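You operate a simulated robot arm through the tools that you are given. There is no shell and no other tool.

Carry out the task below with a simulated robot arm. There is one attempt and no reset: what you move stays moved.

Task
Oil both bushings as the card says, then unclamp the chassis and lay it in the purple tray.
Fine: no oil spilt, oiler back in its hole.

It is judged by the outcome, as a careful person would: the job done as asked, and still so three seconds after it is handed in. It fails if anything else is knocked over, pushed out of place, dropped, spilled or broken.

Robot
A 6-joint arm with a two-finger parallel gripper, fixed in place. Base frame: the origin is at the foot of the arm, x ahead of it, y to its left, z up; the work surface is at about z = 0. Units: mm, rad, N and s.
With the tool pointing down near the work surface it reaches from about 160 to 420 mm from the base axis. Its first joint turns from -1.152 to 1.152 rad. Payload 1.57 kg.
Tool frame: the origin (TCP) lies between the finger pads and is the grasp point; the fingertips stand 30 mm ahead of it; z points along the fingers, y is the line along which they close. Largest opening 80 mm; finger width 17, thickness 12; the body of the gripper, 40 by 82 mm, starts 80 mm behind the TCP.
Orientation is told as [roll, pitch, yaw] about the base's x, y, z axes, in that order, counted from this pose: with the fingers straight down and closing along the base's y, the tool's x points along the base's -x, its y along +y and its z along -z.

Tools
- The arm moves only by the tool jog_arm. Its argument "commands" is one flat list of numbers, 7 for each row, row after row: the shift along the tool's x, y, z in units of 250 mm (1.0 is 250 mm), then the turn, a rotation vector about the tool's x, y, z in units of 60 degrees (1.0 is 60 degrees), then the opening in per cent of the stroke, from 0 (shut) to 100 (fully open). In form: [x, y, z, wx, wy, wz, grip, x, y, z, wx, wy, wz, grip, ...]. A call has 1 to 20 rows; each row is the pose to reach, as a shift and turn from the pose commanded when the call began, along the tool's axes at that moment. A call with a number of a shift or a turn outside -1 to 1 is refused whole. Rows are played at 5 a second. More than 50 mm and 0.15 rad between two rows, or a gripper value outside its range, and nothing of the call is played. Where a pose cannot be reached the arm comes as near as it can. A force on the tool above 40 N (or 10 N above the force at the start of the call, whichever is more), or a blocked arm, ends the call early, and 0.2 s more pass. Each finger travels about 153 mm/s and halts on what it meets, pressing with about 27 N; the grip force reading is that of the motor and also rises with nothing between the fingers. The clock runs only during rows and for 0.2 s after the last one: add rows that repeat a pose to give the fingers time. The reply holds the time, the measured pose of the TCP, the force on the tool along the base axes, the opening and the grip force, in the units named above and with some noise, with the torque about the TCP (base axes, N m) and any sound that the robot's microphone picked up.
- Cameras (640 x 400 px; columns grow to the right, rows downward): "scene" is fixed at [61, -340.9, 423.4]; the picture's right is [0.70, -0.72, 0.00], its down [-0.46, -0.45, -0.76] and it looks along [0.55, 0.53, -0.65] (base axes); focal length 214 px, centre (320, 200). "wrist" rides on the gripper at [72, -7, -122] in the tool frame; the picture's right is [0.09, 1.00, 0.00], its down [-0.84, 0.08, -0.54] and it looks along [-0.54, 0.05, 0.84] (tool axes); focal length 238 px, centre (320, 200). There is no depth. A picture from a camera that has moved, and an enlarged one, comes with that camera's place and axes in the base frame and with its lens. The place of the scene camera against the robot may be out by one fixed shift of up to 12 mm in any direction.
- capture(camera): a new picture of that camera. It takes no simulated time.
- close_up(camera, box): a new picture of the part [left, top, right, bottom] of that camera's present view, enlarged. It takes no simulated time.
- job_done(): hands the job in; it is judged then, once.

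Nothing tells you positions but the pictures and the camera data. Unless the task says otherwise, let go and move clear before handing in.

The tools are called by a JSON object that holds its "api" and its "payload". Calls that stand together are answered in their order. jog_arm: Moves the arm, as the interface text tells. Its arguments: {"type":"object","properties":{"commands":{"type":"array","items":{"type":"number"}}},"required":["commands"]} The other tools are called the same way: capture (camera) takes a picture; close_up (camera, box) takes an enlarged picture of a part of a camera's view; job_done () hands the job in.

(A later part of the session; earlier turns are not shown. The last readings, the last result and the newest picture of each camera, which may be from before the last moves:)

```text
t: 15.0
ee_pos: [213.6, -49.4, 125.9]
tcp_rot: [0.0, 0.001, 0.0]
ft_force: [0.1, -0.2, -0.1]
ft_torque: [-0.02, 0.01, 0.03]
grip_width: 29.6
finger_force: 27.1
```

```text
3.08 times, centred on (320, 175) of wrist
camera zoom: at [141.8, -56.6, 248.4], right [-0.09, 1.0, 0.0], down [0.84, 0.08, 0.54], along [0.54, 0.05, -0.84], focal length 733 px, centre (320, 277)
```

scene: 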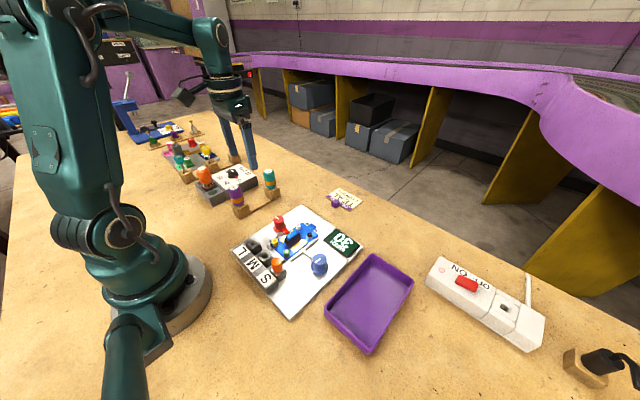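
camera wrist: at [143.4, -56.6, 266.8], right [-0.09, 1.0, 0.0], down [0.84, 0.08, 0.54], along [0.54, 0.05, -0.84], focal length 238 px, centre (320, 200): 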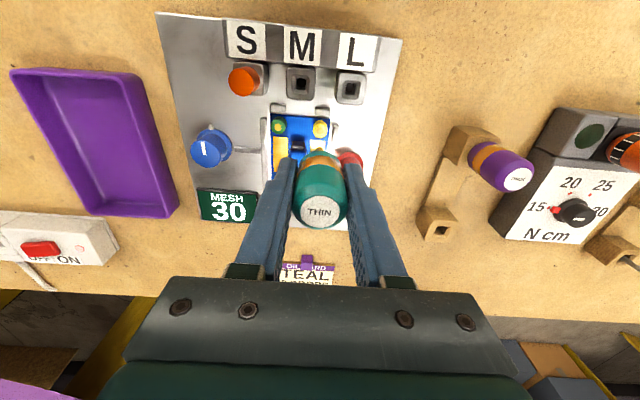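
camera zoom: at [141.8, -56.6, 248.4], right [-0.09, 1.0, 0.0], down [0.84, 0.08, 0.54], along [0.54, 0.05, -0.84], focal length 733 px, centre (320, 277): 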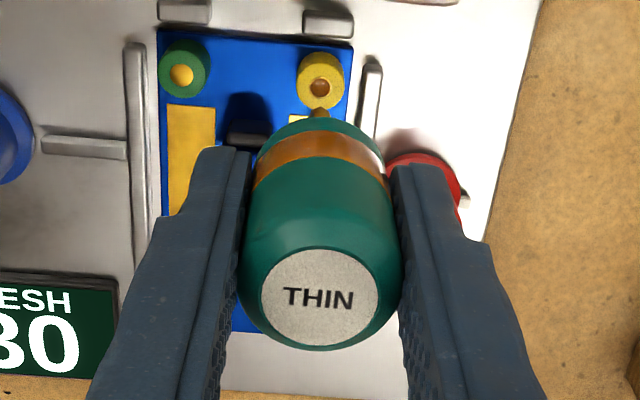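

One press left a dome of oil in the yellow cup. The bottle has crept ~6 mm down in the grip, so I'll approach again in small steps and look at how the amount changes.

{"api": "jog_arm", "payload": {"commands": [0, 0, 0.04, 0, 0, 0, 30, 0, 0, 0.08, 0, 0, 0, 30, 0, 0, 0.08, 0, 0, 0, 30]}}

{"api": "close_up", "payload": {"camera": "wrist", "box": [302, 125, 338, 152]}}

{"api": "close_up", "payload": {"camera": "scene", "box": [274, 229, 294, 245]}}

```text
t: 15.8
ee_pos: [213.5, -48.7, 105.2]
tcp_rot: [0.001, 0.0, 0.0]
ft_force: [-0.6, -0.1, -1.4]
ft_torque: [0.0, 0.02, -0.01]
grip_width: 29.7
finger_force: 27.2
```

```text
14.81 times, centred on (320, 138) of wrist
camera zoom: at [141.8, -56.7, 228.3], right [-0.09, 1.0, 0.0], down [0.84, 0.08, 0.54], along [0.54, 0.05, -0.84], focal length 3531 px, centre (320, 1111)
```

zoom: 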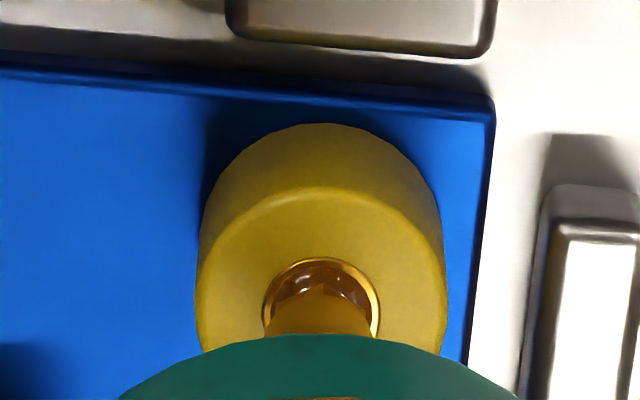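

```text
16.00 times, centred on (284, 237) of scene
camera zoom: at [61.0, -340.9, 423.4], right [0.7, -0.72, 0.0], down [-0.46, -0.45, -0.76], along [0.55, 0.53, -0.65], focal length 3432 px, centre (896, -392)
```

zoom: 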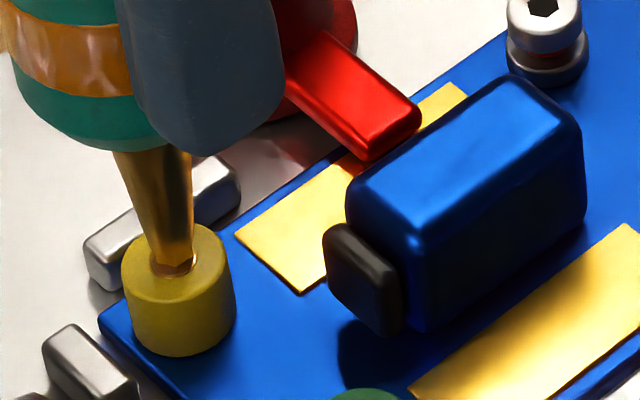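

{"api": "jog_arm", "payload": {"commands": [0, 0, 0.004, 0, 0, 0, 30]}}

{"api": "close_up", "payload": {"camera": "wrist", "box": [302, 125, 338, 152]}}

```text
t: 16.2
ee_pos: [213.6, -49.3, 105.7]
tcp_rot: [-0.001, -0.001, 0.0]
ft_force: [1.1, 0.0, -0.7]
ft_torque: [0.01, -0.01, 0.0]
grip_width: 29.8
finger_force: 26.9
```

```text
14.81 times, centred on (320, 138) of wrist
camera zoom: at [141.8, -57.0, 227.4], right [-0.09, 1.0, 0.0], down [0.84, 0.08, 0.54], along [0.54, 0.05, -0.84], focal length 3531 px, centre (320, 1111)
```

zoom: 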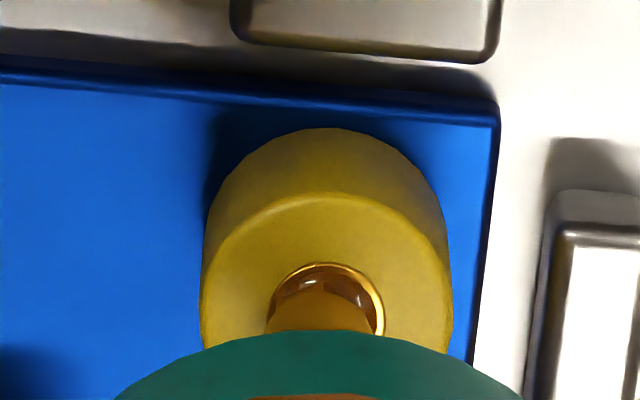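

{"api": "jog_arm", "payload": {"commands": [0, 0, 0.004, 0, 0, 0, 30]}}

{"api": "close_up", "payload": {"camera": "wrist", "box": [302, 125, 338, 152]}}

```text
t: 16.6
ee_pos: [213.1, -48.8, 104.0]
tcp_rot: [-0.001, -0.001, -0.001]
ft_force: [-2.0, 1.7, 11.6]
ft_torque: [0.24, 0.17, 0.03]
grip_width: 29.8
finger_force: 27.2
```

```text
14.81 times, centred on (320, 138) of wrist
camera zoom: at [141.9, -56.9, 226.6], right [-0.09, 1.0, 0.0], down [0.84, 0.08, 0.54], along [0.54, 0.05, -0.84], focal length 3531 px, centre (320, 1111)
```

zoom: 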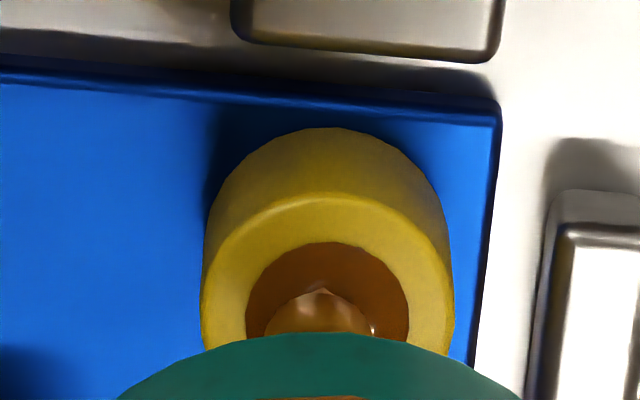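

The pool grew past the brass ring – looks like one more drop per press. Lifting to inspect before the third.

{"api": "jog_arm", "payload": {"commands": [0, 0, -0.012, 0, 0, 0, 30, 0, 0, -0.032, 0, 0, 0, 30]}}

{"api": "close_up", "payload": {"camera": "wrist", "box": [302, 120, 338, 147]}}

{"api": "close_up", "payload": {"camera": "scene", "box": [274, 229, 294, 245]}}

```text
t: 17.2
ee_pos: [212.0, -51.0, 111.9]
tcp_rot: [0.002, 0.0, -0.001]
ft_force: [0.7, 0.6, -1.5]
ft_torque: [-0.01, 0.02, 0.01]
grip_width: 29.8
finger_force: 27.2
```

```text
14.81 times, centred on (320, 134) of wrist
camera zoom: at [141.2, -56.5, 234.5], right [-0.09, 1.0, 0.0], down [0.84, 0.08, 0.54], along [0.54, 0.05, -0.84], focal length 3531 px, centre (320, 1185)
```

zoom: 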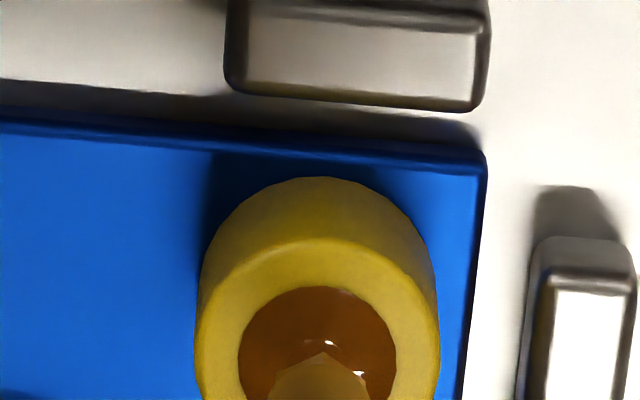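

```text
16.00 times, centred on (284, 237) of scene
camera zoom: at [61.0, -340.9, 423.4], right [0.7, -0.72, 0.0], down [-0.46, -0.45, -0.76], along [0.55, 0.53, -0.65], focal length 3432 px, centre (896, -392)
```

zoom: 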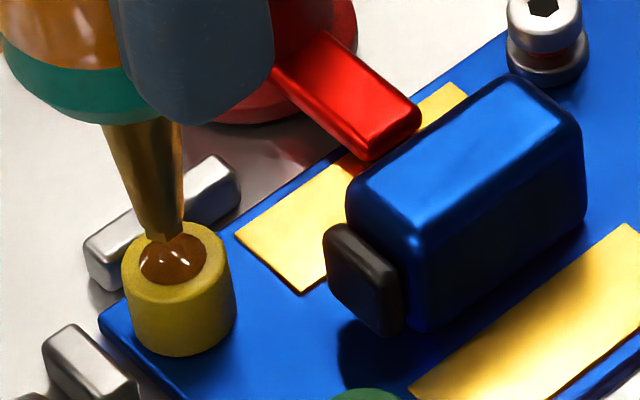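

The oil dome on yellow now has ~5 mm radius; count may be 2 or 3. I'll use the green bushing as a calibration with separate gentle presses, so move over to green (41 mm in −y), first raising a bit.

{"api": "jog_arm", "payload": {"commands": [0, 0, -0.03, 0, 0, 0, 25, 0, -0.03, -0.04, 0, 0, 0, 25, 0, -0.07, -0.04, 0, 0, 0, 25, -0.001, -0.11, -0.04, 0, 0, 0, 25, -0.002, -0.15, -0.04, 0, 0, 0, 25, -0.002, -0.164, -0.04, 0, 0, 0, 25, -0.002, -0.164, -0.04, 0, 0, 0, 25]}}

{"api": "close_up", "payload": {"camera": "wrist", "box": [290, 90, 410, 180]}}

{"api": "close_up", "payload": {"camera": "scene", "box": [266, 232, 296, 254]}}

{"api": "close_up", "payload": {"camera": "wrist", "box": [346, 112, 382, 139]}}

```text
t: 18.8
ee_pos: [213.6, -89.9, 123.9]
tcp_rot: [0.0, 0.0, 0.001]
ft_force: [-0.1, 0.1, -0.4]
ft_torque: [-0.02, -0.02, 0.01]
grip_width: 29.5
finger_force: 26.6
```

```text
4.44 times, centred on (350, 135) of wrist
camera zoom: at [142.4, -98.2, 245.4], right [-0.09, 1.0, 0.0], down [0.84, 0.08, 0.54], along [0.54, 0.05, -0.84], focal length 1059 px, centre (187, 489)
```

zoom: 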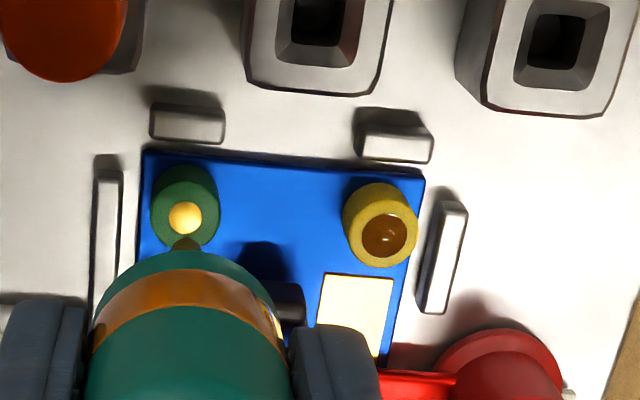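

```text
16.00 times, centred on (281, 243) of scene
camera zoom: at [61.0, -340.9, 423.4], right [0.7, -0.72, 0.0], down [-0.46, -0.45, -0.76], along [0.55, 0.53, -0.65], focal length 3432 px, centre (944, -488)
```

zoom: 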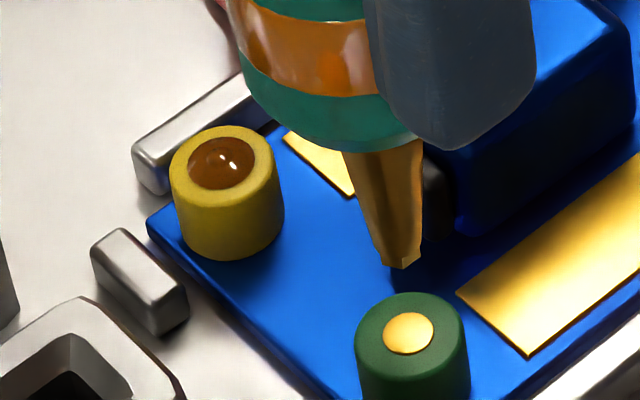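

```text
14.81 times, centred on (364, 126) of wrist
camera zoom: at [142.4, -98.2, 245.4], right [-0.09, 1.0, 0.0], down [0.84, 0.08, 0.54], along [0.54, 0.05, -0.84], focal length 3531 px, centre (-332, 1304)
```

zoom: 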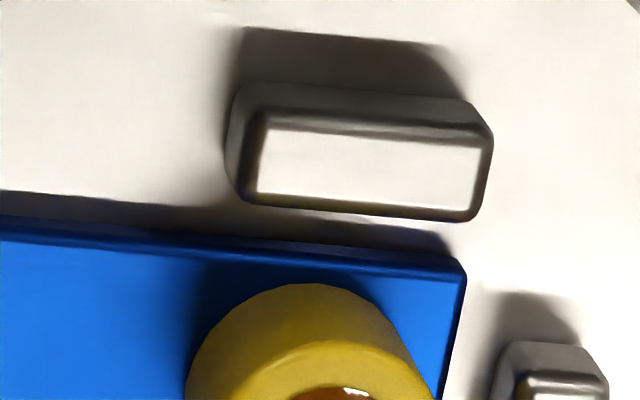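

{"api": "jog_arm", "payload": {"commands": [0.003, 0, 0.02, 0, 0, 0, 25, 0.003, 0, 0.032, 0, 0, 0, 25]}}

{"api": "close_up", "payload": {"camera": "wrist", "box": [302, 125, 338, 152]}}

{"api": "close_up", "payload": {"camera": "scene", "box": [272, 240, 297, 257]}}

```text
t: 19.4
ee_pos: [211.6, -90.0, 115.1]
tcp_rot: [0.001, 0.001, 0.001]
ft_force: [-1.0, 0.0, -0.4]
ft_torque: [-0.03, 0.01, -0.01]
grip_width: 29.7
finger_force: 27.2
```

```text
14.81 times, centred on (320, 138) of wrist
camera zoom: at [141.1, -98.1, 236.8], right [-0.09, 1.0, 0.0], down [0.84, 0.08, 0.54], along [0.54, 0.05, -0.84], focal length 3531 px, centre (320, 1111)
```

zoom: 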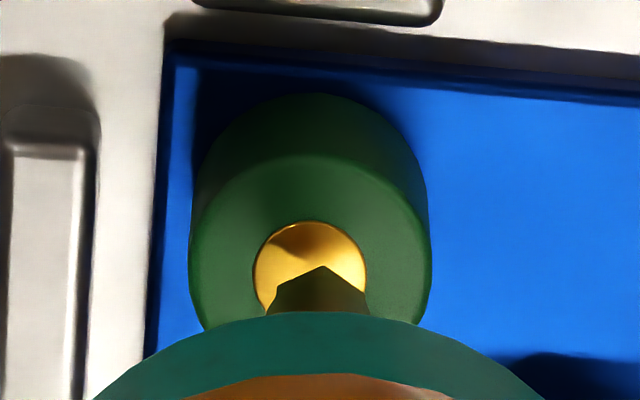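

```text
16.00 times, centred on (284, 248) of scene
camera zoom: at [61.0, -340.9, 423.4], right [0.7, -0.72, 0.0], down [-0.46, -0.45, -0.76], along [0.55, 0.53, -0.65], focal length 3432 px, centre (888, -576)
```

zoom: 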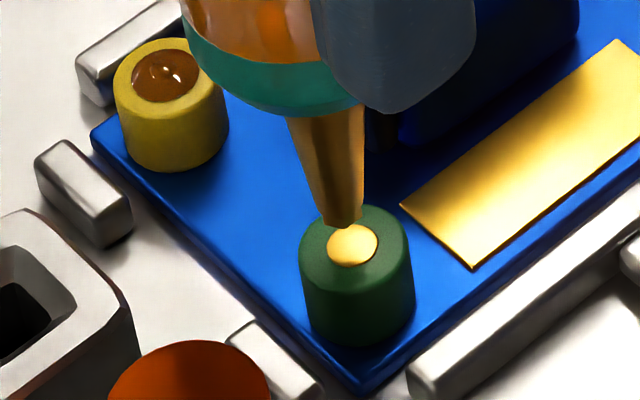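

{"api": "jog_arm", "payload": {"commands": [-0.0032, -0.0028, 0.01, 0, 0, 0, 25]}}

{"api": "close_up", "payload": {"camera": "wrist", "box": [302, 125, 338, 152]}}

{"api": "close_up", "payload": {"camera": "scene", "box": [272, 240, 297, 257]}}

```text
t: 19.8
ee_pos: [213.3, -91.3, 112.8]
tcp_rot: [0.002, 0.001, -0.001]
ft_force: [-0.1, -0.9, -0.7]
ft_torque: [-0.02, 0.01, 0.04]
grip_width: 29.8
finger_force: 27.1
```

```text
14.81 times, centred on (320, 138) of wrist
camera zoom: at [142.0, -99.2, 233.9], right [-0.09, 1.0, 0.0], down [0.84, 0.08, 0.54], along [0.54, 0.05, -0.84], focal length 3531 px, centre (320, 1111)
```

zoom: 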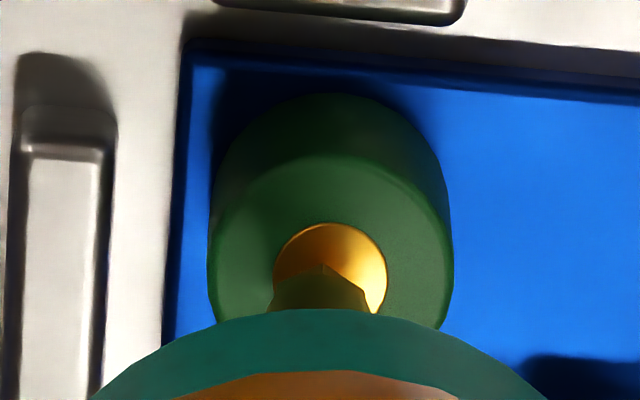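

```text
16.00 times, centred on (284, 248) of scene
camera zoom: at [61.0, -340.9, 423.4], right [0.7, -0.72, 0.0], down [-0.46, -0.45, -0.76], along [0.55, 0.53, -0.65], focal length 3432 px, centre (888, -576)
```

zoom: 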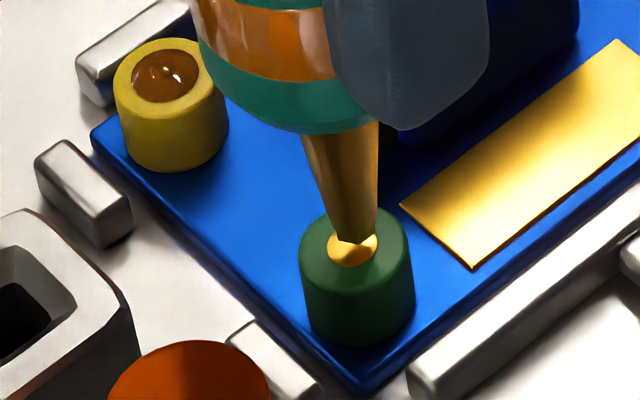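

{"api": "jog_arm", "payload": {"commands": [0, 0.0016, 0.004, 0, 0, 0, 25]}}

{"api": "close_up", "payload": {"camera": "wrist", "box": [302, 125, 338, 152]}}

{"api": "close_up", "payload": {"camera": "scene", "box": [272, 240, 297, 257]}}

```text
t: 20.2
ee_pos: [214.1, -90.8, 111.4]
tcp_rot: [-0.001, -0.001, -0.002]
ft_force: [0.9, -0.1, -0.5]
ft_torque: [0.0, 0.01, -0.01]
grip_width: 29.7
finger_force: 26.7
```

```text
14.81 times, centred on (320, 138) of wrist
camera zoom: at [142.0, -98.7, 233.0], right [-0.09, 1.0, 0.0], down [0.84, 0.08, 0.54], along [0.54, 0.05, -0.84], focal length 3531 px, centre (320, 1111)
```

zoom: 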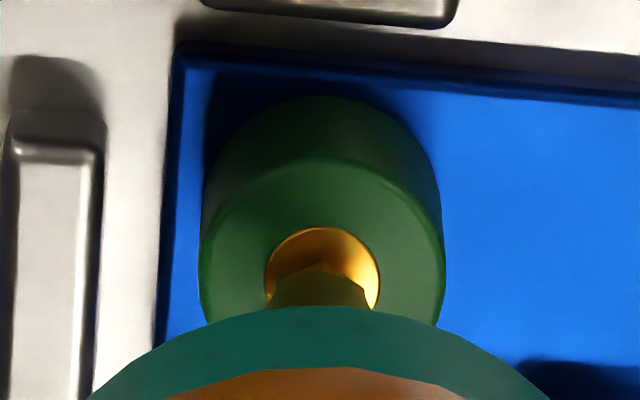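

```text
16.00 times, centred on (284, 248) of scene
camera zoom: at [61.0, -340.9, 423.4], right [0.7, -0.72, 0.0], down [-0.46, -0.45, -0.76], along [0.55, 0.53, -0.65], focal length 3432 px, centre (888, -576)
```

zoom: 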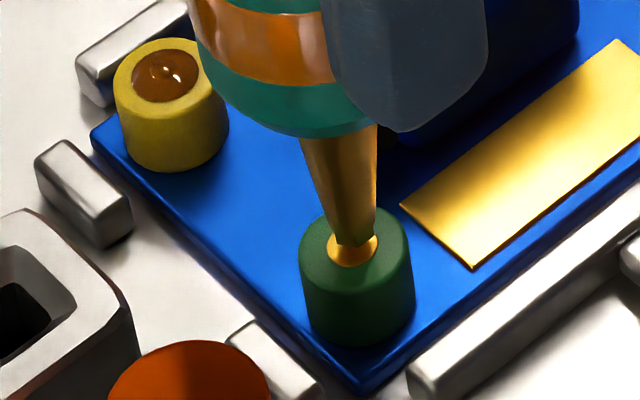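

Centred over green cup. Stepping down 1 mm to begin the first press.

{"api": "jog_arm", "payload": {"commands": [0, 0, 0.004, 0, 0, 0, 25]}}

{"api": "close_up", "payload": {"camera": "wrist", "box": [302, 125, 338, 152]}}

```text
t: 20.6
ee_pos: [212.1, -91.8, 109.4]
tcp_rot: [0.002, 0.0, -0.002]
ft_force: [-0.3, 0.8, -0.8]
ft_torque: [-0.01, 0.01, 0.0]
grip_width: 29.6
finger_force: 26.5
```

```text
14.81 times, centred on (320, 138) of wrist
camera zoom: at [141.7, -98.1, 232.3], right [-0.09, 1.0, 0.0], down [0.84, 0.08, 0.54], along [0.54, 0.05, -0.84], focal length 3531 px, centre (320, 1111)
```

zoom: 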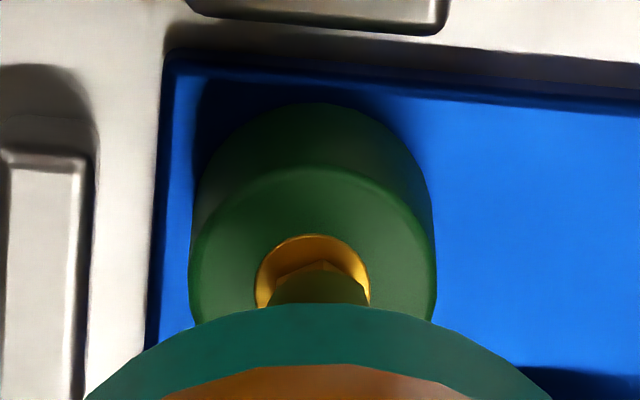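

{"api": "jog_arm", "payload": {"commands": [0, -0.0012, 0.003, 0, 0, 0, 25]}}

{"api": "close_up", "payload": {"camera": "wrist", "box": [302, 125, 338, 152]}}

```text
t: 21.0
ee_pos: [214.3, -90.7, 108.8]
tcp_rot: [0.001, -0.001, 0.001]
ft_force: [-0.4, 0.7, -1.5]
ft_torque: [0.03, -0.01, 0.01]
grip_width: 29.8
finger_force: 27.1
```

```text
14.81 times, centred on (320, 138) of wrist
camera zoom: at [142.2, -98.3, 231.5], right [-0.09, 1.0, 0.0], down [0.84, 0.08, 0.54], along [0.54, 0.05, -0.84], focal length 3531 px, centre (320, 1111)
```

zoom: 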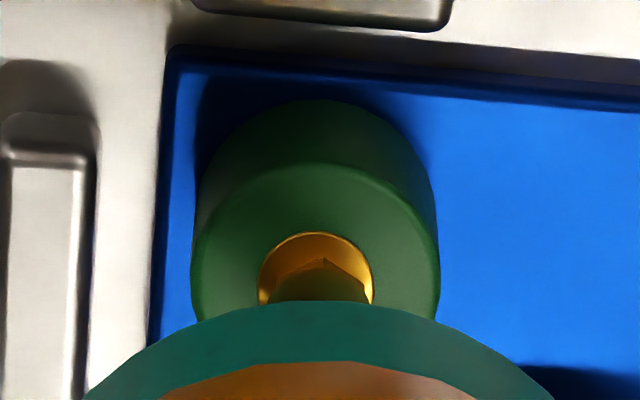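

{"api": "jog_arm", "payload": {"commands": [0, 0, 0.003, 0, 0, 0, 25]}}

{"api": "close_up", "payload": {"camera": "wrist", "box": [302, 125, 338, 152]}}

{"api": "close_up", "payload": {"camera": "scene", "box": [272, 240, 297, 257]}}

```text
t: 21.4
ee_pos: [213.7, -90.6, 108.4]
tcp_rot: [-0.001, 0.0, -0.001]
ft_force: [-1.3, 3.2, 11.0]
ft_torque: [0.23, 0.1, 0.01]
grip_width: 29.5
finger_force: 26.5
```

```text
14.81 times, centred on (320, 138) of wrist
camera zoom: at [142.3, -98.5, 230.7], right [-0.09, 1.0, 0.0], down [0.84, 0.08, 0.54], along [0.54, 0.05, -0.84], focal length 3531 px, centre (320, 1111)
```

zoom: 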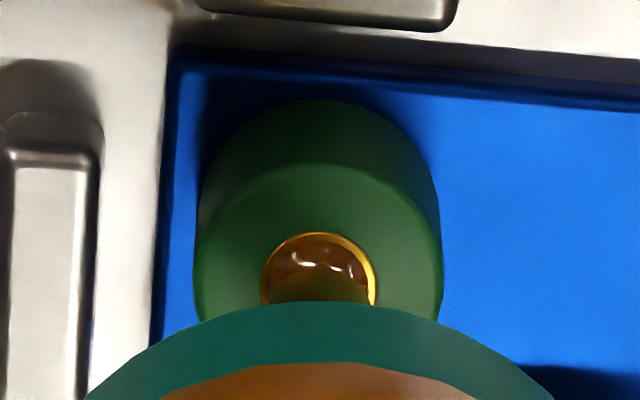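

```text
16.00 times, centred on (284, 248) of scene
camera zoom: at [61.0, -340.9, 423.4], right [0.7, -0.72, 0.0], down [-0.46, -0.45, -0.76], along [0.55, 0.53, -0.65], focal length 3432 px, centre (888, -576)
```

zoom: 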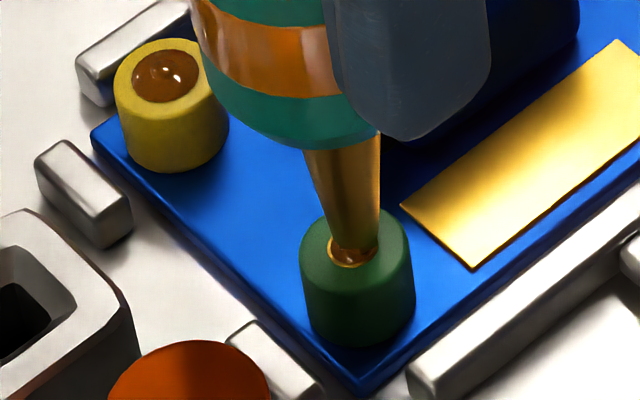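

One press on green gives the same filled cup as the first yellow press: one drop per press. Lifting 3 mm and pressing again.

{"api": "jog_arm", "payload": {"commands": [0, 0, -0.012, 0, 0, 0, 25, 0, 0, -0.012, 0, 0, 0, 25]}}

{"api": "close_up", "payload": {"camera": "wrist", "box": [302, 125, 338, 152]}}

```text
t: 22.0
ee_pos: [214.9, -90.9, 111.9]
tcp_rot: [-0.001, 0.001, -0.001]
ft_force: [0.4, -0.2, -0.5]
ft_torque: [-0.02, 0.02, -0.04]
grip_width: 29.7
finger_force: 26.9
```

```text
14.81 times, centred on (320, 138) of wrist
camera zoom: at [142.3, -98.6, 234.0], right [-0.09, 1.0, 0.0], down [0.84, 0.08, 0.54], along [0.54, 0.05, -0.84], focal length 3531 px, centre (320, 1111)
```

zoom: 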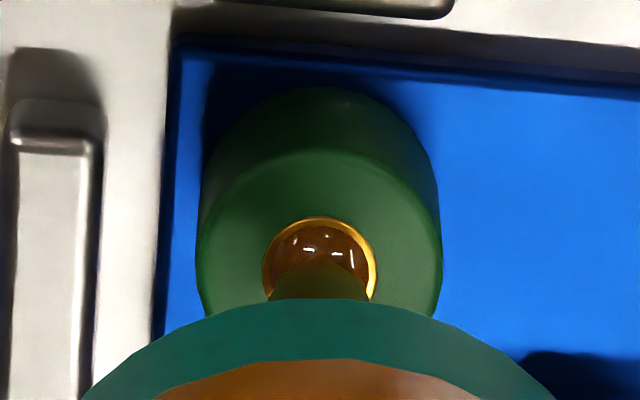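

{"api": "jog_arm", "payload": {"commands": [0, 0, 0.009, 0, 0, 0, 25]}}

{"api": "close_up", "payload": {"camera": "wrist", "box": [302, 125, 338, 152]}}

```text
t: 22.4
ee_pos: [213.6, -90.6, 109.6]
tcp_rot: [0.0, 0.001, 0.0]
ft_force: [0.0, -0.6, -0.3]
ft_torque: [-0.04, -0.03, 0.02]
grip_width: 29.8
finger_force: 27.0
```

```text
14.81 times, centred on (320, 138) of wrist
camera zoom: at [142.1, -99.0, 231.7], right [-0.09, 1.0, 0.0], down [0.84, 0.08, 0.54], along [0.54, 0.05, -0.84], focal length 3531 px, centre (320, 1111)
```

zoom: 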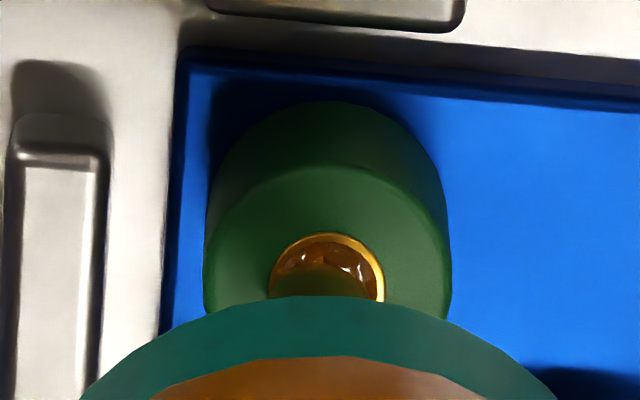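

{"api": "jog_arm", "payload": {"commands": [0, 0.001, 0.003, 0, 0, 0, 25]}}

{"api": "close_up", "payload": {"camera": "wrist", "box": [302, 125, 338, 152]}}

{"api": "close_up", "payload": {"camera": "scene", "box": [272, 240, 297, 257]}}

```text
t: 22.8
ee_pos: [214.0, -91.1, 109.3]
tcp_rot: [-0.002, 0.0, -0.001]
ft_force: [-3.7, -3.1, 12.0]
ft_torque: [-0.32, 0.22, -0.02]
grip_width: 29.8
finger_force: 27.1
```

```text
14.81 times, centred on (320, 138) of wrist
camera zoom: at [142.2, -98.7, 231.1], right [-0.09, 1.0, 0.0], down [0.84, 0.08, 0.54], along [0.54, 0.05, -0.84], focal length 3531 px, centre (320, 1111)
```

zoom: 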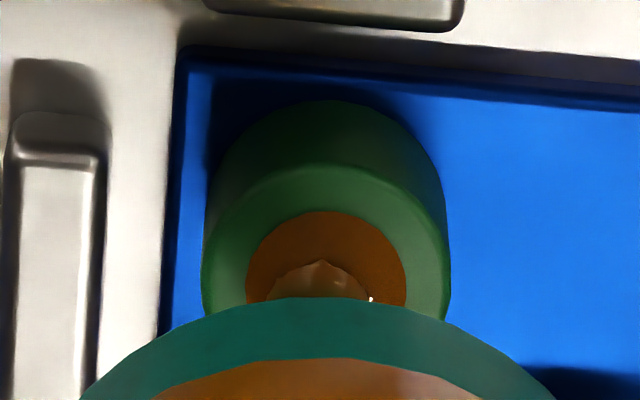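

```text
16.00 times, centred on (284, 248) of scene
camera zoom: at [60.9, -340.9, 423.4], right [0.7, -0.72, 0.0], down [-0.46, -0.45, -0.76], along [0.55, 0.53, -0.65], focal length 3432 px, centre (888, -576)
```

zoom: 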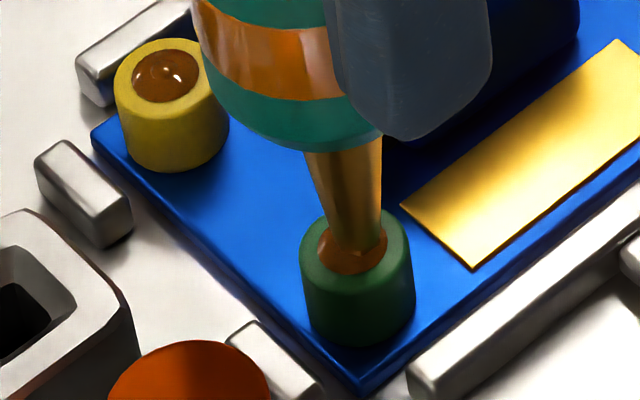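

Same as yellow's second state, so each press is one drop and yellow has 2. Lift and third press on green.

{"api": "jog_arm", "payload": {"commands": [0, 0, -0.012, 0, 0, 0, 25, 0, 0, -0.012, 0, 0, 0, 25, 0, 0, -0.003, 0, 0, 0, 25]}}

{"api": "close_up", "payload": {"camera": "wrist", "box": [302, 125, 338, 152]}}

```text
t: 23.6
ee_pos: [214.8, -91.0, 109.2]
tcp_rot: [-0.001, 0.001, -0.001]
ft_force: [-1.3, 0.1, 5.2]
ft_torque: [-0.12, 0.11, -0.01]
grip_width: 29.6
finger_force: 27.3
```

```text
14.81 times, centred on (320, 138) of wrist
camera zoom: at [142.4, -97.9, 231.4], right [-0.09, 1.0, 0.0], down [0.84, 0.08, 0.54], along [0.54, 0.05, -0.84], focal length 3531 px, centre (320, 1111)
```

zoom: 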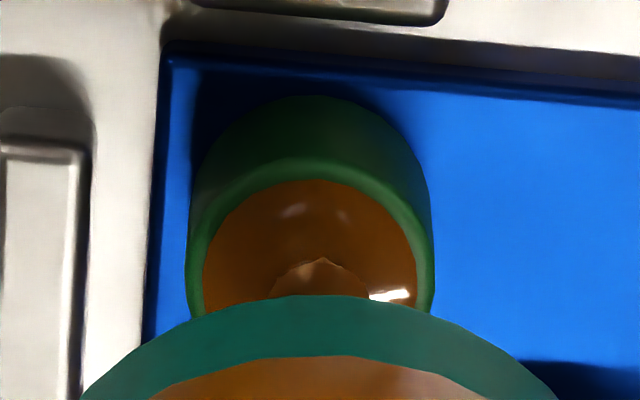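

Third drop delivered on green – pool is large but contained. Lifting away cleanly and moving back to yellow.

{"api": "jog_arm", "payload": {"commands": [0, 0, -0.02, 0, 0, 0, 25, 0, 0, -0.06, 0, 0, 0, 25, 0, 0.02, -0.072, 0, 0, 0, 25, 0, 0.06, -0.072, 0, 0, 0, 25, 0, 0.1, -0.072, 0, 0, 0, 25, 0, 0.14, -0.072, 0, 0, 0, 25, -0.001, 0.164, -0.072, 0, 0, 0, 25, -0.001, 0.164, -0.072, 0, 0, 0, 25]}}

{"api": "close_up", "payload": {"camera": "wrist", "box": [260, 90, 380, 180]}}

{"api": "close_up", "payload": {"camera": "scene", "box": [270, 230, 297, 254]}}

```text
t: 25.4
ee_pos: [214.2, -49.4, 127.0]
tcp_rot: [0.0, -0.002, -0.001]
ft_force: [0.7, 0.0, -0.9]
ft_torque: [0.04, -0.02, 0.03]
grip_width: 29.8
finger_force: 27.0
```

```text
4.44 times, centred on (320, 135) of wrist
camera zoom: at [142.2, -57.4, 248.9], right [-0.09, 1.0, 0.0], down [0.84, 0.08, 0.54], along [0.54, 0.05, -0.84], focal length 1059 px, centre (320, 489)
```

zoom: 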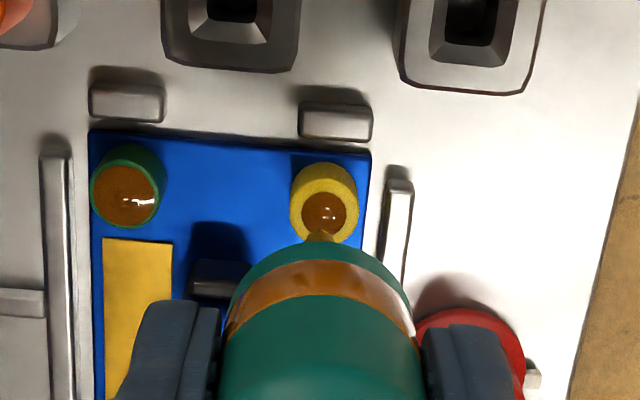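

```text
16.00 times, centred on (284, 242) of scene
camera zoom: at [61.0, -340.9, 423.4], right [0.7, -0.72, 0.0], down [-0.46, -0.45, -0.76], along [0.55, 0.53, -0.65], focal length 3432 px, centre (904, -472)
```

zoom: 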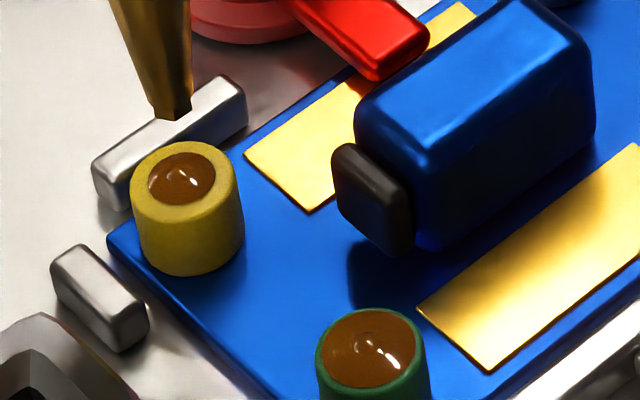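

{"api": "jog_arm", "payload": {"commands": [0.001, 0.0024, 0.02, 0, 0, 0, 25, 0.001, 0.0024, 0.034, 0, 0, 0, 25]}}

{"api": "close_up", "payload": {"camera": "wrist", "box": [302, 125, 338, 152]}}

{"api": "close_up", "payload": {"camera": "scene", "box": [274, 229, 294, 245]}}

```text
t: 26.0
ee_pos: [213.7, -50.1, 116.9]
tcp_rot: [0.0, 0.0, -0.003]
ft_force: [0.0, -0.3, -0.3]
ft_torque: [-0.01, 0.03, 0.0]
grip_width: 29.8
finger_force: 26.7
```

```text
14.81 times, centred on (320, 138) of wrist
camera zoom: at [142.2, -56.4, 240.3], right [-0.09, 1.0, 0.0], down [0.84, 0.08, 0.54], along [0.54, 0.05, -0.84], focal length 3531 px, centre (320, 1111)
```

zoom: 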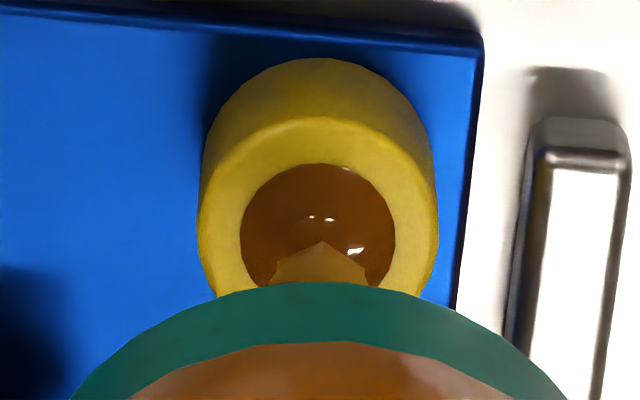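

```text
16.00 times, centred on (284, 237) of scene
camera zoom: at [61.0, -340.9, 423.4], right [0.7, -0.72, 0.0], down [-0.46, -0.45, -0.76], along [0.55, 0.53, -0.65], focal length 3432 px, centre (896, -392)
```

zoom: 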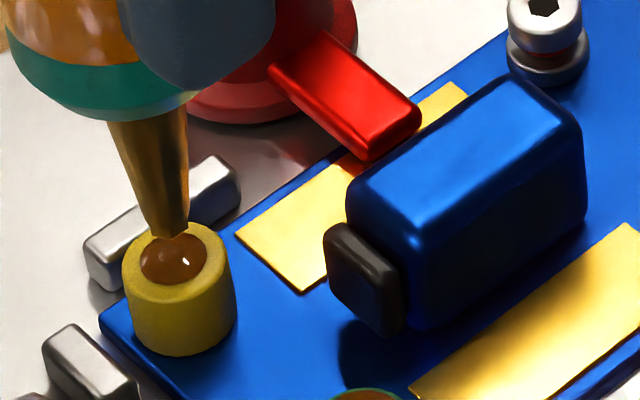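

{"api": "jog_arm", "payload": {"commands": [0, 0, 0.012, 0, 0, 0, 25, 0, 0, 0.02, 0, 0, 0, 25]}}

{"api": "close_up", "payload": {"camera": "wrist", "box": [302, 125, 338, 152]}}

{"api": "close_up", "payload": {"camera": "scene", "box": [274, 229, 294, 245]}}

```text
t: 26.6
ee_pos: [214.6, -49.3, 113.6]
tcp_rot: [0.0, 0.001, -0.001]
ft_force: [0.3, 0.3, 0.7]
ft_torque: [-0.01, -0.02, -0.01]
grip_width: 29.6
finger_force: 27.0
```

```text
14.81 times, centred on (320, 138) of wrist
camera zoom: at [141.9, -56.3, 235.6], right [-0.09, 1.0, 0.0], down [0.84, 0.08, 0.54], along [0.54, 0.05, -0.84], focal length 3531 px, centre (320, 1111)
```

zoom: 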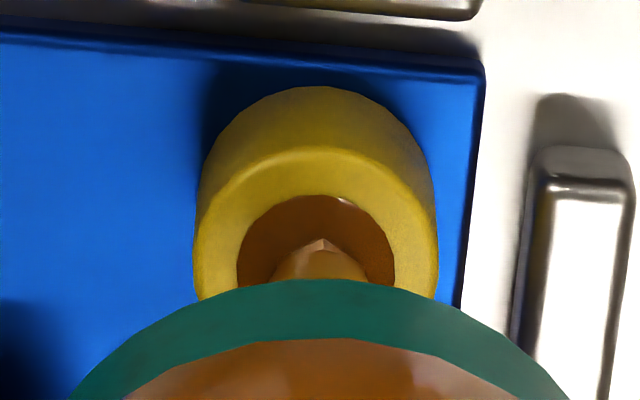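

```text
16.00 times, centred on (284, 237) of scene
camera zoom: at [61.0, -340.9, 423.4], right [0.7, -0.72, 0.0], down [-0.46, -0.45, -0.76], along [0.55, 0.53, -0.65], focal length 3432 px, centre (896, -392)
```

zoom: 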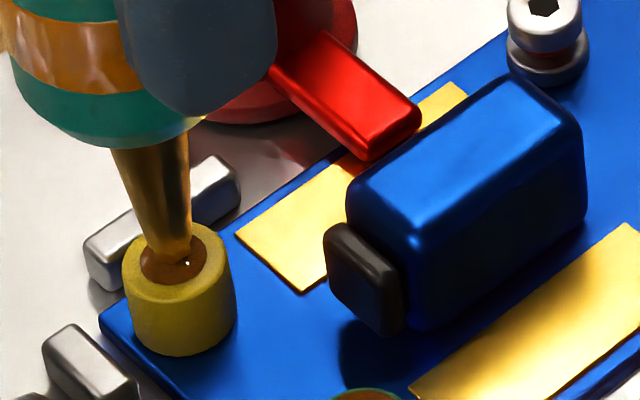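

{"api": "jog_arm", "payload": {"commands": [0, 0, 0.004, 0, 0, 0, 25]}}

{"api": "close_up", "payload": {"camera": "wrist", "box": [302, 125, 338, 152]}}

```text
t: 27.0
ee_pos: [212.8, -49.1, 112.6]
tcp_rot: [0.002, -0.001, -0.002]
ft_force: [1.2, 0.0, -0.8]
ft_torque: [0.02, 0.0, -0.02]
grip_width: 29.8
finger_force: 26.7
```

```text
14.81 times, centred on (320, 138) of wrist
camera zoom: at [141.6, -56.1, 234.6], right [-0.09, 1.0, 0.0], down [0.84, 0.08, 0.54], along [0.54, 0.05, -0.84], focal length 3531 px, centre (320, 1111)
```

zoom: 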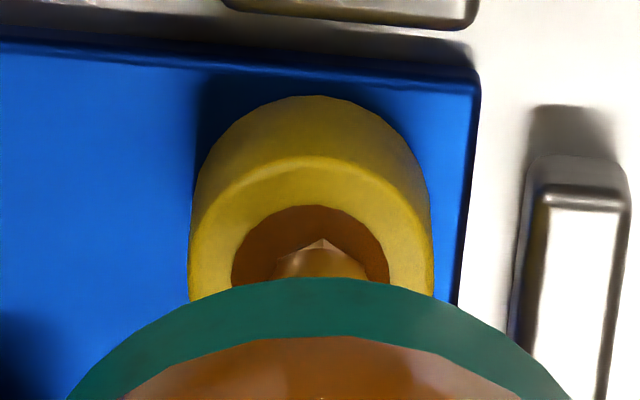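

{"api": "jog_arm", "payload": {"commands": [0, -0.0016, 0.003, 0, 0, 0, 25]}}

{"api": "close_up", "payload": {"camera": "wrist", "box": [302, 125, 338, 152]}}

```text
t: 27.4
ee_pos: [213.6, -49.4, 112.3]
tcp_rot: [-0.001, 0.001, -0.001]
ft_force: [0.0, 1.8, 3.8]
ft_torque: [0.14, 0.07, -0.04]
grip_width: 29.5
finger_force: 27.0
```

```text
14.81 times, centred on (320, 138) of wrist
camera zoom: at [141.7, -56.5, 234.1], right [-0.09, 1.0, 0.0], down [0.84, 0.08, 0.54], along [0.54, 0.05, -0.84], focal length 3531 px, centre (320, 1111)
```

zoom: 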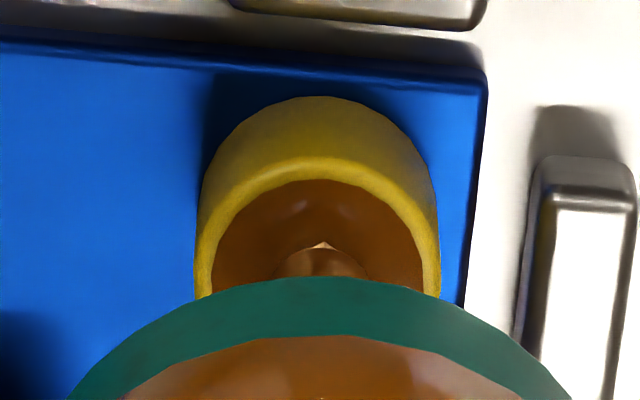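

Yellow now shows the same pool as green's third drop. Lifting straight up and inspecting both.

{"api": "jog_arm", "payload": {"commands": [0, 0, -0.02, 0, 0, 0, 25, 0, 0, -0.06, 0, 0, 0, 25, 0, 0, -0.12, 0, 0, 0, 25, 0, 0, -0.18, 0, 0, 0, 25, 0, 0, -0.18, 0, 0, 0, 25]}}

{"api": "close_up", "payload": {"camera": "wrist", "box": [260, 90, 380, 180]}}

{"api": "close_up", "payload": {"camera": "scene", "box": [270, 230, 297, 254]}}

{"api": "capture", "payload": {"camera": "wrist"}}

```text
t: 28.6
ee_pos: [214.3, -49.3, 156.5]
tcp_rot: [0.001, 0.0, -0.001]
ft_force: [1.1, -0.7, -1.3]
ft_torque: [0.0, -0.03, 0.04]
grip_width: 29.8
finger_force: 27.5
```

```text
4.44 times, centred on (320, 135) of wrist
camera zoom: at [142.3, -56.9, 279.1], right [-0.09, 1.0, 0.0], down [0.84, 0.08, 0.54], along [0.54, 0.05, -0.84], focal length 1059 px, centre (320, 489)
```

zoom: 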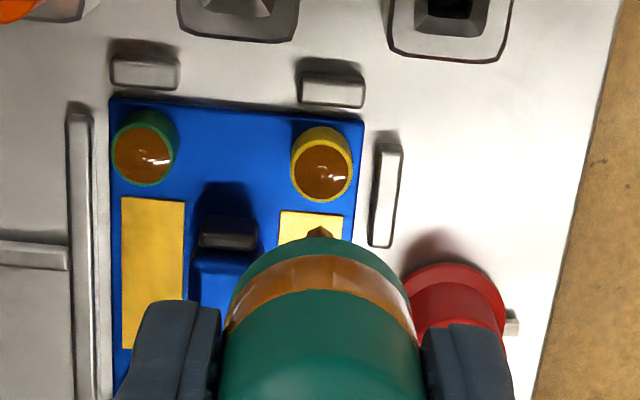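

```text
16.00 times, centred on (284, 242) of scene
camera zoom: at [61.0, -340.9, 423.4], right [0.7, -0.72, 0.0], down [-0.46, -0.45, -0.76], along [0.55, 0.53, -0.65], focal length 3432 px, centre (904, -472)
```

zoom: 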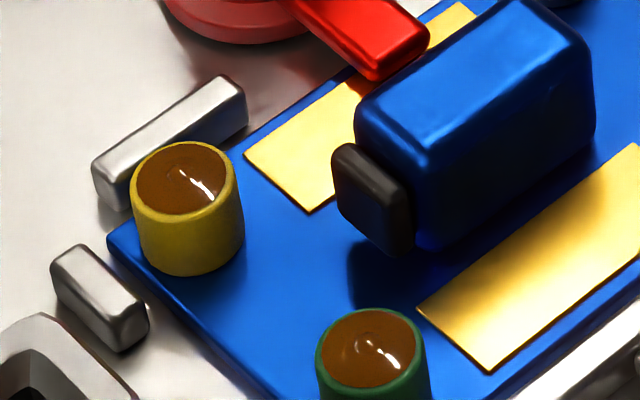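

```text
taken
camera wrist: at [142.3, -56.9, 279.1], right [-0.09, 1.0, 0.0], down [0.84, 0.08, 0.54], along [0.54, 0.05, -0.84], focal length 238 px, centre (320, 200)
```

wrist: 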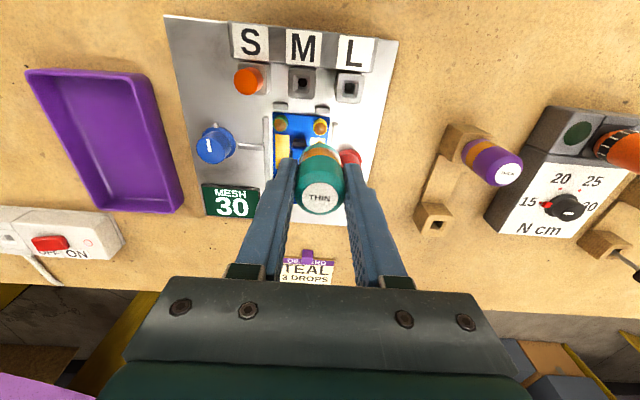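

Both cups hold identical 3-drop pools, no spill. The bottle has crept ~17 mm down in the grip, so return it now to its hole: retrace to above the holder.

{"api": "jog_arm", "payload": {"commands": [-0.055, 0.082, -0.03, 0, 0, 0, 10, -0.11, 0.164, -0.03, 0, 0, 0, 10, -0.166, 0.246, -0.03, 0, 0, 0, 10, -0.221, 0.328, -0.03, 0, 0, 0, 10, -0.276, 0.41, -0.03, 0, 0, 0, 10, -0.331, 0.493, -0.03, 0, 0, 0, 10, -0.387, 0.575, -0.03, 0, 0, 0, 10, -0.4418, 0.657, -0.03, 0, 0, 0, 10, -0.4418, 0.657, -0.03, 0, 0, 0, 10]}}

{"api": "close_up", "payload": {"camera": "wrist", "box": [260, 90, 380, 220]}}

{"api": "close_up", "payload": {"camera": "scene", "box": [245, 150, 295, 215]}}

```text
t: 30.6
ee_pos: [324.0, 113.9, 163.9]
tcp_rot: [0.0, -0.001, 0.0]
ft_force: [-1.0, 0.2, 0.3]
ft_torque: [0.04, 0.0, -0.01]
grip_width: 29.7
finger_force: 27.3
```

```text
3.08 times, centred on (320, 155) of wrist
camera zoom: at [252.7, 106.1, 286.0], right [-0.09, 1.0, 0.0], down [0.84, 0.08, 0.54], along [0.54, 0.05, -0.84], focal length 733 px, centre (320, 338)
```

zoom: 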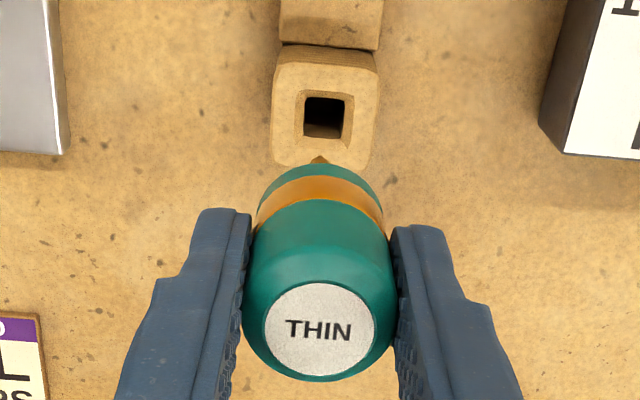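

```text
6.15 times, centred on (270, 182) of scene
camera zoom: at [61.0, -340.9, 423.4], right [0.7, -0.72, 0.0], down [-0.46, -0.45, -0.76], along [0.55, 0.53, -0.65], focal length 1320 px, centre (628, 308)
```

zoom: 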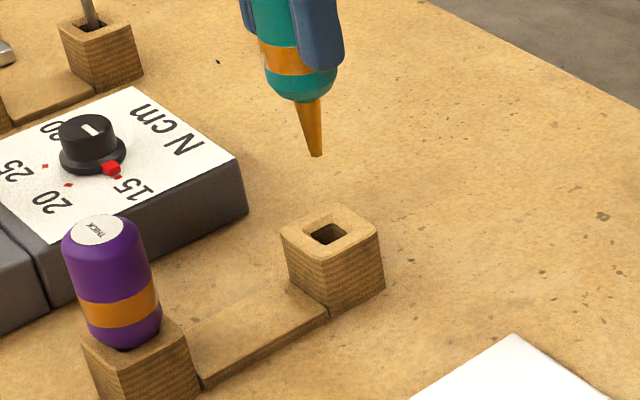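

Nearly above the hole; needs ~2 mm in +y. Correct and lower to just above the hole.

{"api": "jog_arm", "payload": {"commands": [0.002, 0.008, 0.04, 0, 0, 0, 10, 0.002, 0.008, 0.1, 0, 0, 0, 10, 0.002, 0.008, 0.13, 0, 0, 0, 10, 0.002, 0.008, 0.13, 0, 0, 0, 10]}}

{"api": "close_up", "payload": {"camera": "wrist", "box": [290, 110, 350, 170]}}

{"api": "close_up", "payload": {"camera": "scene", "box": [255, 175, 290, 210]}}

```text
t: 31.6
ee_pos: [322.8, 114.8, 133.0]
tcp_rot: [0.0, -0.001, -0.001]
ft_force: [-0.4, -0.4, -0.1]
ft_torque: [-0.04, -0.01, -0.02]
grip_width: 29.9
finger_force: 26.6
```

```text
6.67 times, centred on (320, 140) of wrist
camera zoom: at [252.0, 108.4, 254.7], right [-0.09, 1.0, 0.0], down [0.84, 0.08, 0.54], along [0.54, 0.05, -0.84], focal length 1589 px, centre (320, 600)
```

zoom: 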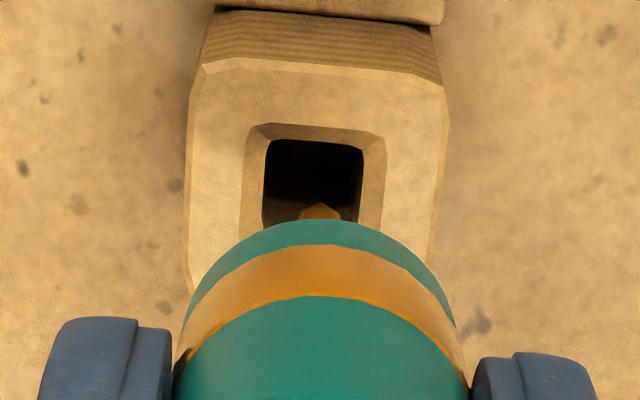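

```text
11.43 times, centred on (272, 192) of scene
camera zoom: at [61.0, -340.9, 423.4], right [0.7, -0.72, 0.0], down [-0.46, -0.45, -0.76], along [0.55, 0.53, -0.65], focal length 2451 px, centre (863, 286)
```

zoom: 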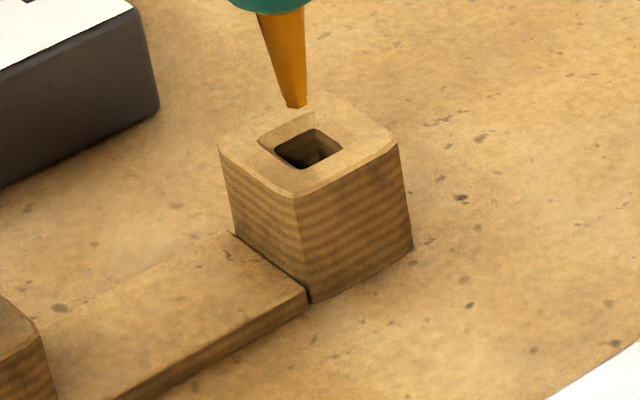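

{"api": "jog_arm", "payload": {"commands": [-0.004, -0.004, 0.02, 0, 0, 0, 10, -0.004, -0.004, 0.06, 0, 0, 0, 10, -0.004, -0.004, 0.06, 0, 0, 0, 10]}}

{"api": "close_up", "payload": {"camera": "wrist", "box": [290, 110, 350, 170]}}

{"api": "close_up", "payload": {"camera": "scene", "box": [255, 175, 290, 210]}}

```text
t: 32.4
ee_pos: [324.8, 116.4, 115.3]
tcp_rot: [-0.001, -0.002, -0.001]
ft_force: [1.0, -0.1, -0.2]
ft_torque: [-0.01, -0.03, 0.02]
grip_width: 29.7
finger_force: 27.0
```

```text
6.67 times, centred on (320, 140) of wrist
camera zoom: at [253.1, 108.2, 239.0], right [-0.09, 1.0, 0.0], down [0.84, 0.08, 0.54], along [0.54, 0.05, -0.84], focal length 1589 px, centre (320, 600)
```

zoom: 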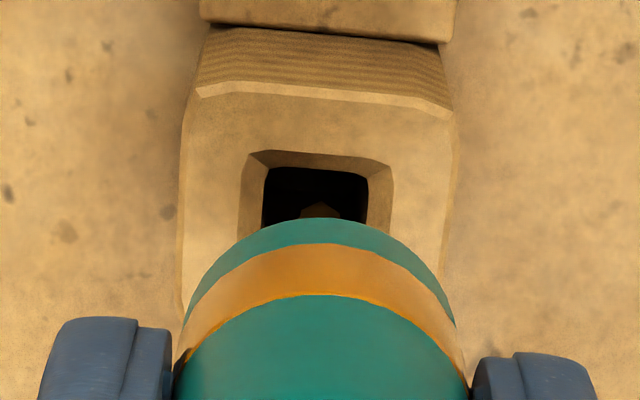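

```text
11.43 times, centred on (272, 192) of scene
camera zoom: at [61.0, -340.9, 423.4], right [0.7, -0.72, 0.0], down [-0.46, -0.45, -0.76], along [0.55, 0.53, -0.65], focal length 2451 px, centre (863, 286)
```

zoom: 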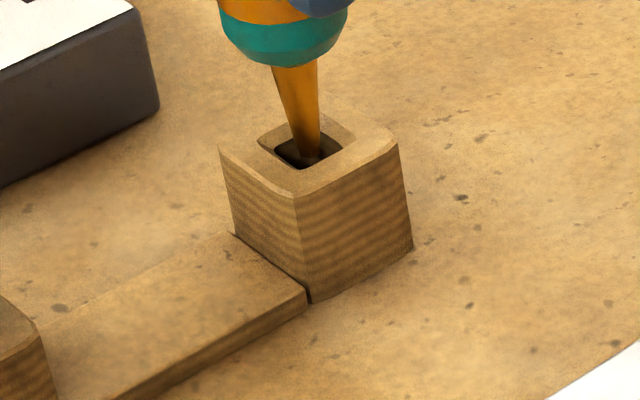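

Tip is entering the hole. Lowering further.

{"api": "jog_arm", "payload": {"commands": [0.0016, -0.002, 0.02, 0, 0, 0, 10, 0.0016, -0.002, 0.04, 0, 0, 0, 10, 0.0016, -0.002, 0.06, 0, 0, 0, 10, 0.0016, -0.002, 0.08, 0, 0, 0, 10]}}

{"api": "close_up", "payload": {"camera": "wrist", "box": [290, 110, 350, 170]}}

{"api": "close_up", "payload": {"camera": "scene", "box": [255, 175, 290, 210]}}

```text
t: 33.4
ee_pos: [325.8, 116.1, 96.2]
tcp_rot: [0.0, 0.001, -0.001]
ft_force: [-1.0, 0.2, -1.5]
ft_torque: [-0.01, 0.04, 0.03]
grip_width: 29.7
finger_force: 26.8
```

```text
6.67 times, centred on (320, 140) of wrist
camera zoom: at [253.6, 107.7, 218.6], right [-0.09, 1.0, 0.0], down [0.84, 0.08, 0.54], along [0.54, 0.05, -0.84], focal length 1589 px, centre (320, 600)
```

zoom: 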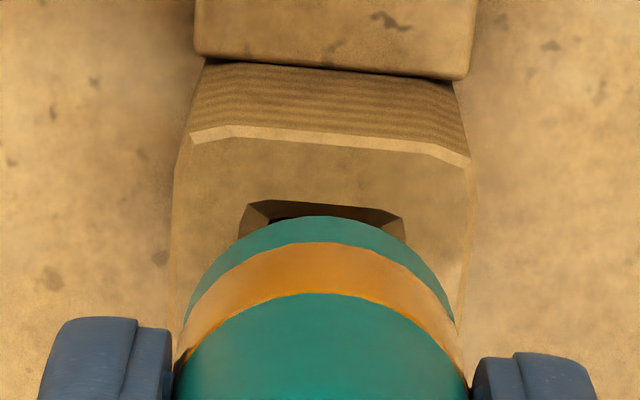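

```text
11.43 times, centred on (272, 192) of scene
camera zoom: at [61.0, -340.9, 423.4], right [0.7, -0.72, 0.0], down [-0.46, -0.45, -0.76], along [0.55, 0.53, -0.65], focal length 2451 px, centre (863, 286)
```

zoom: 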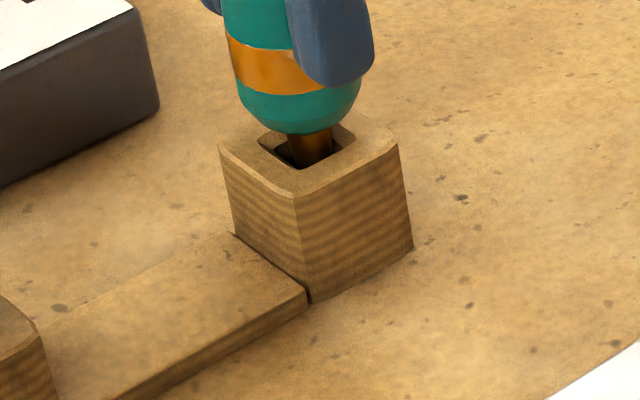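

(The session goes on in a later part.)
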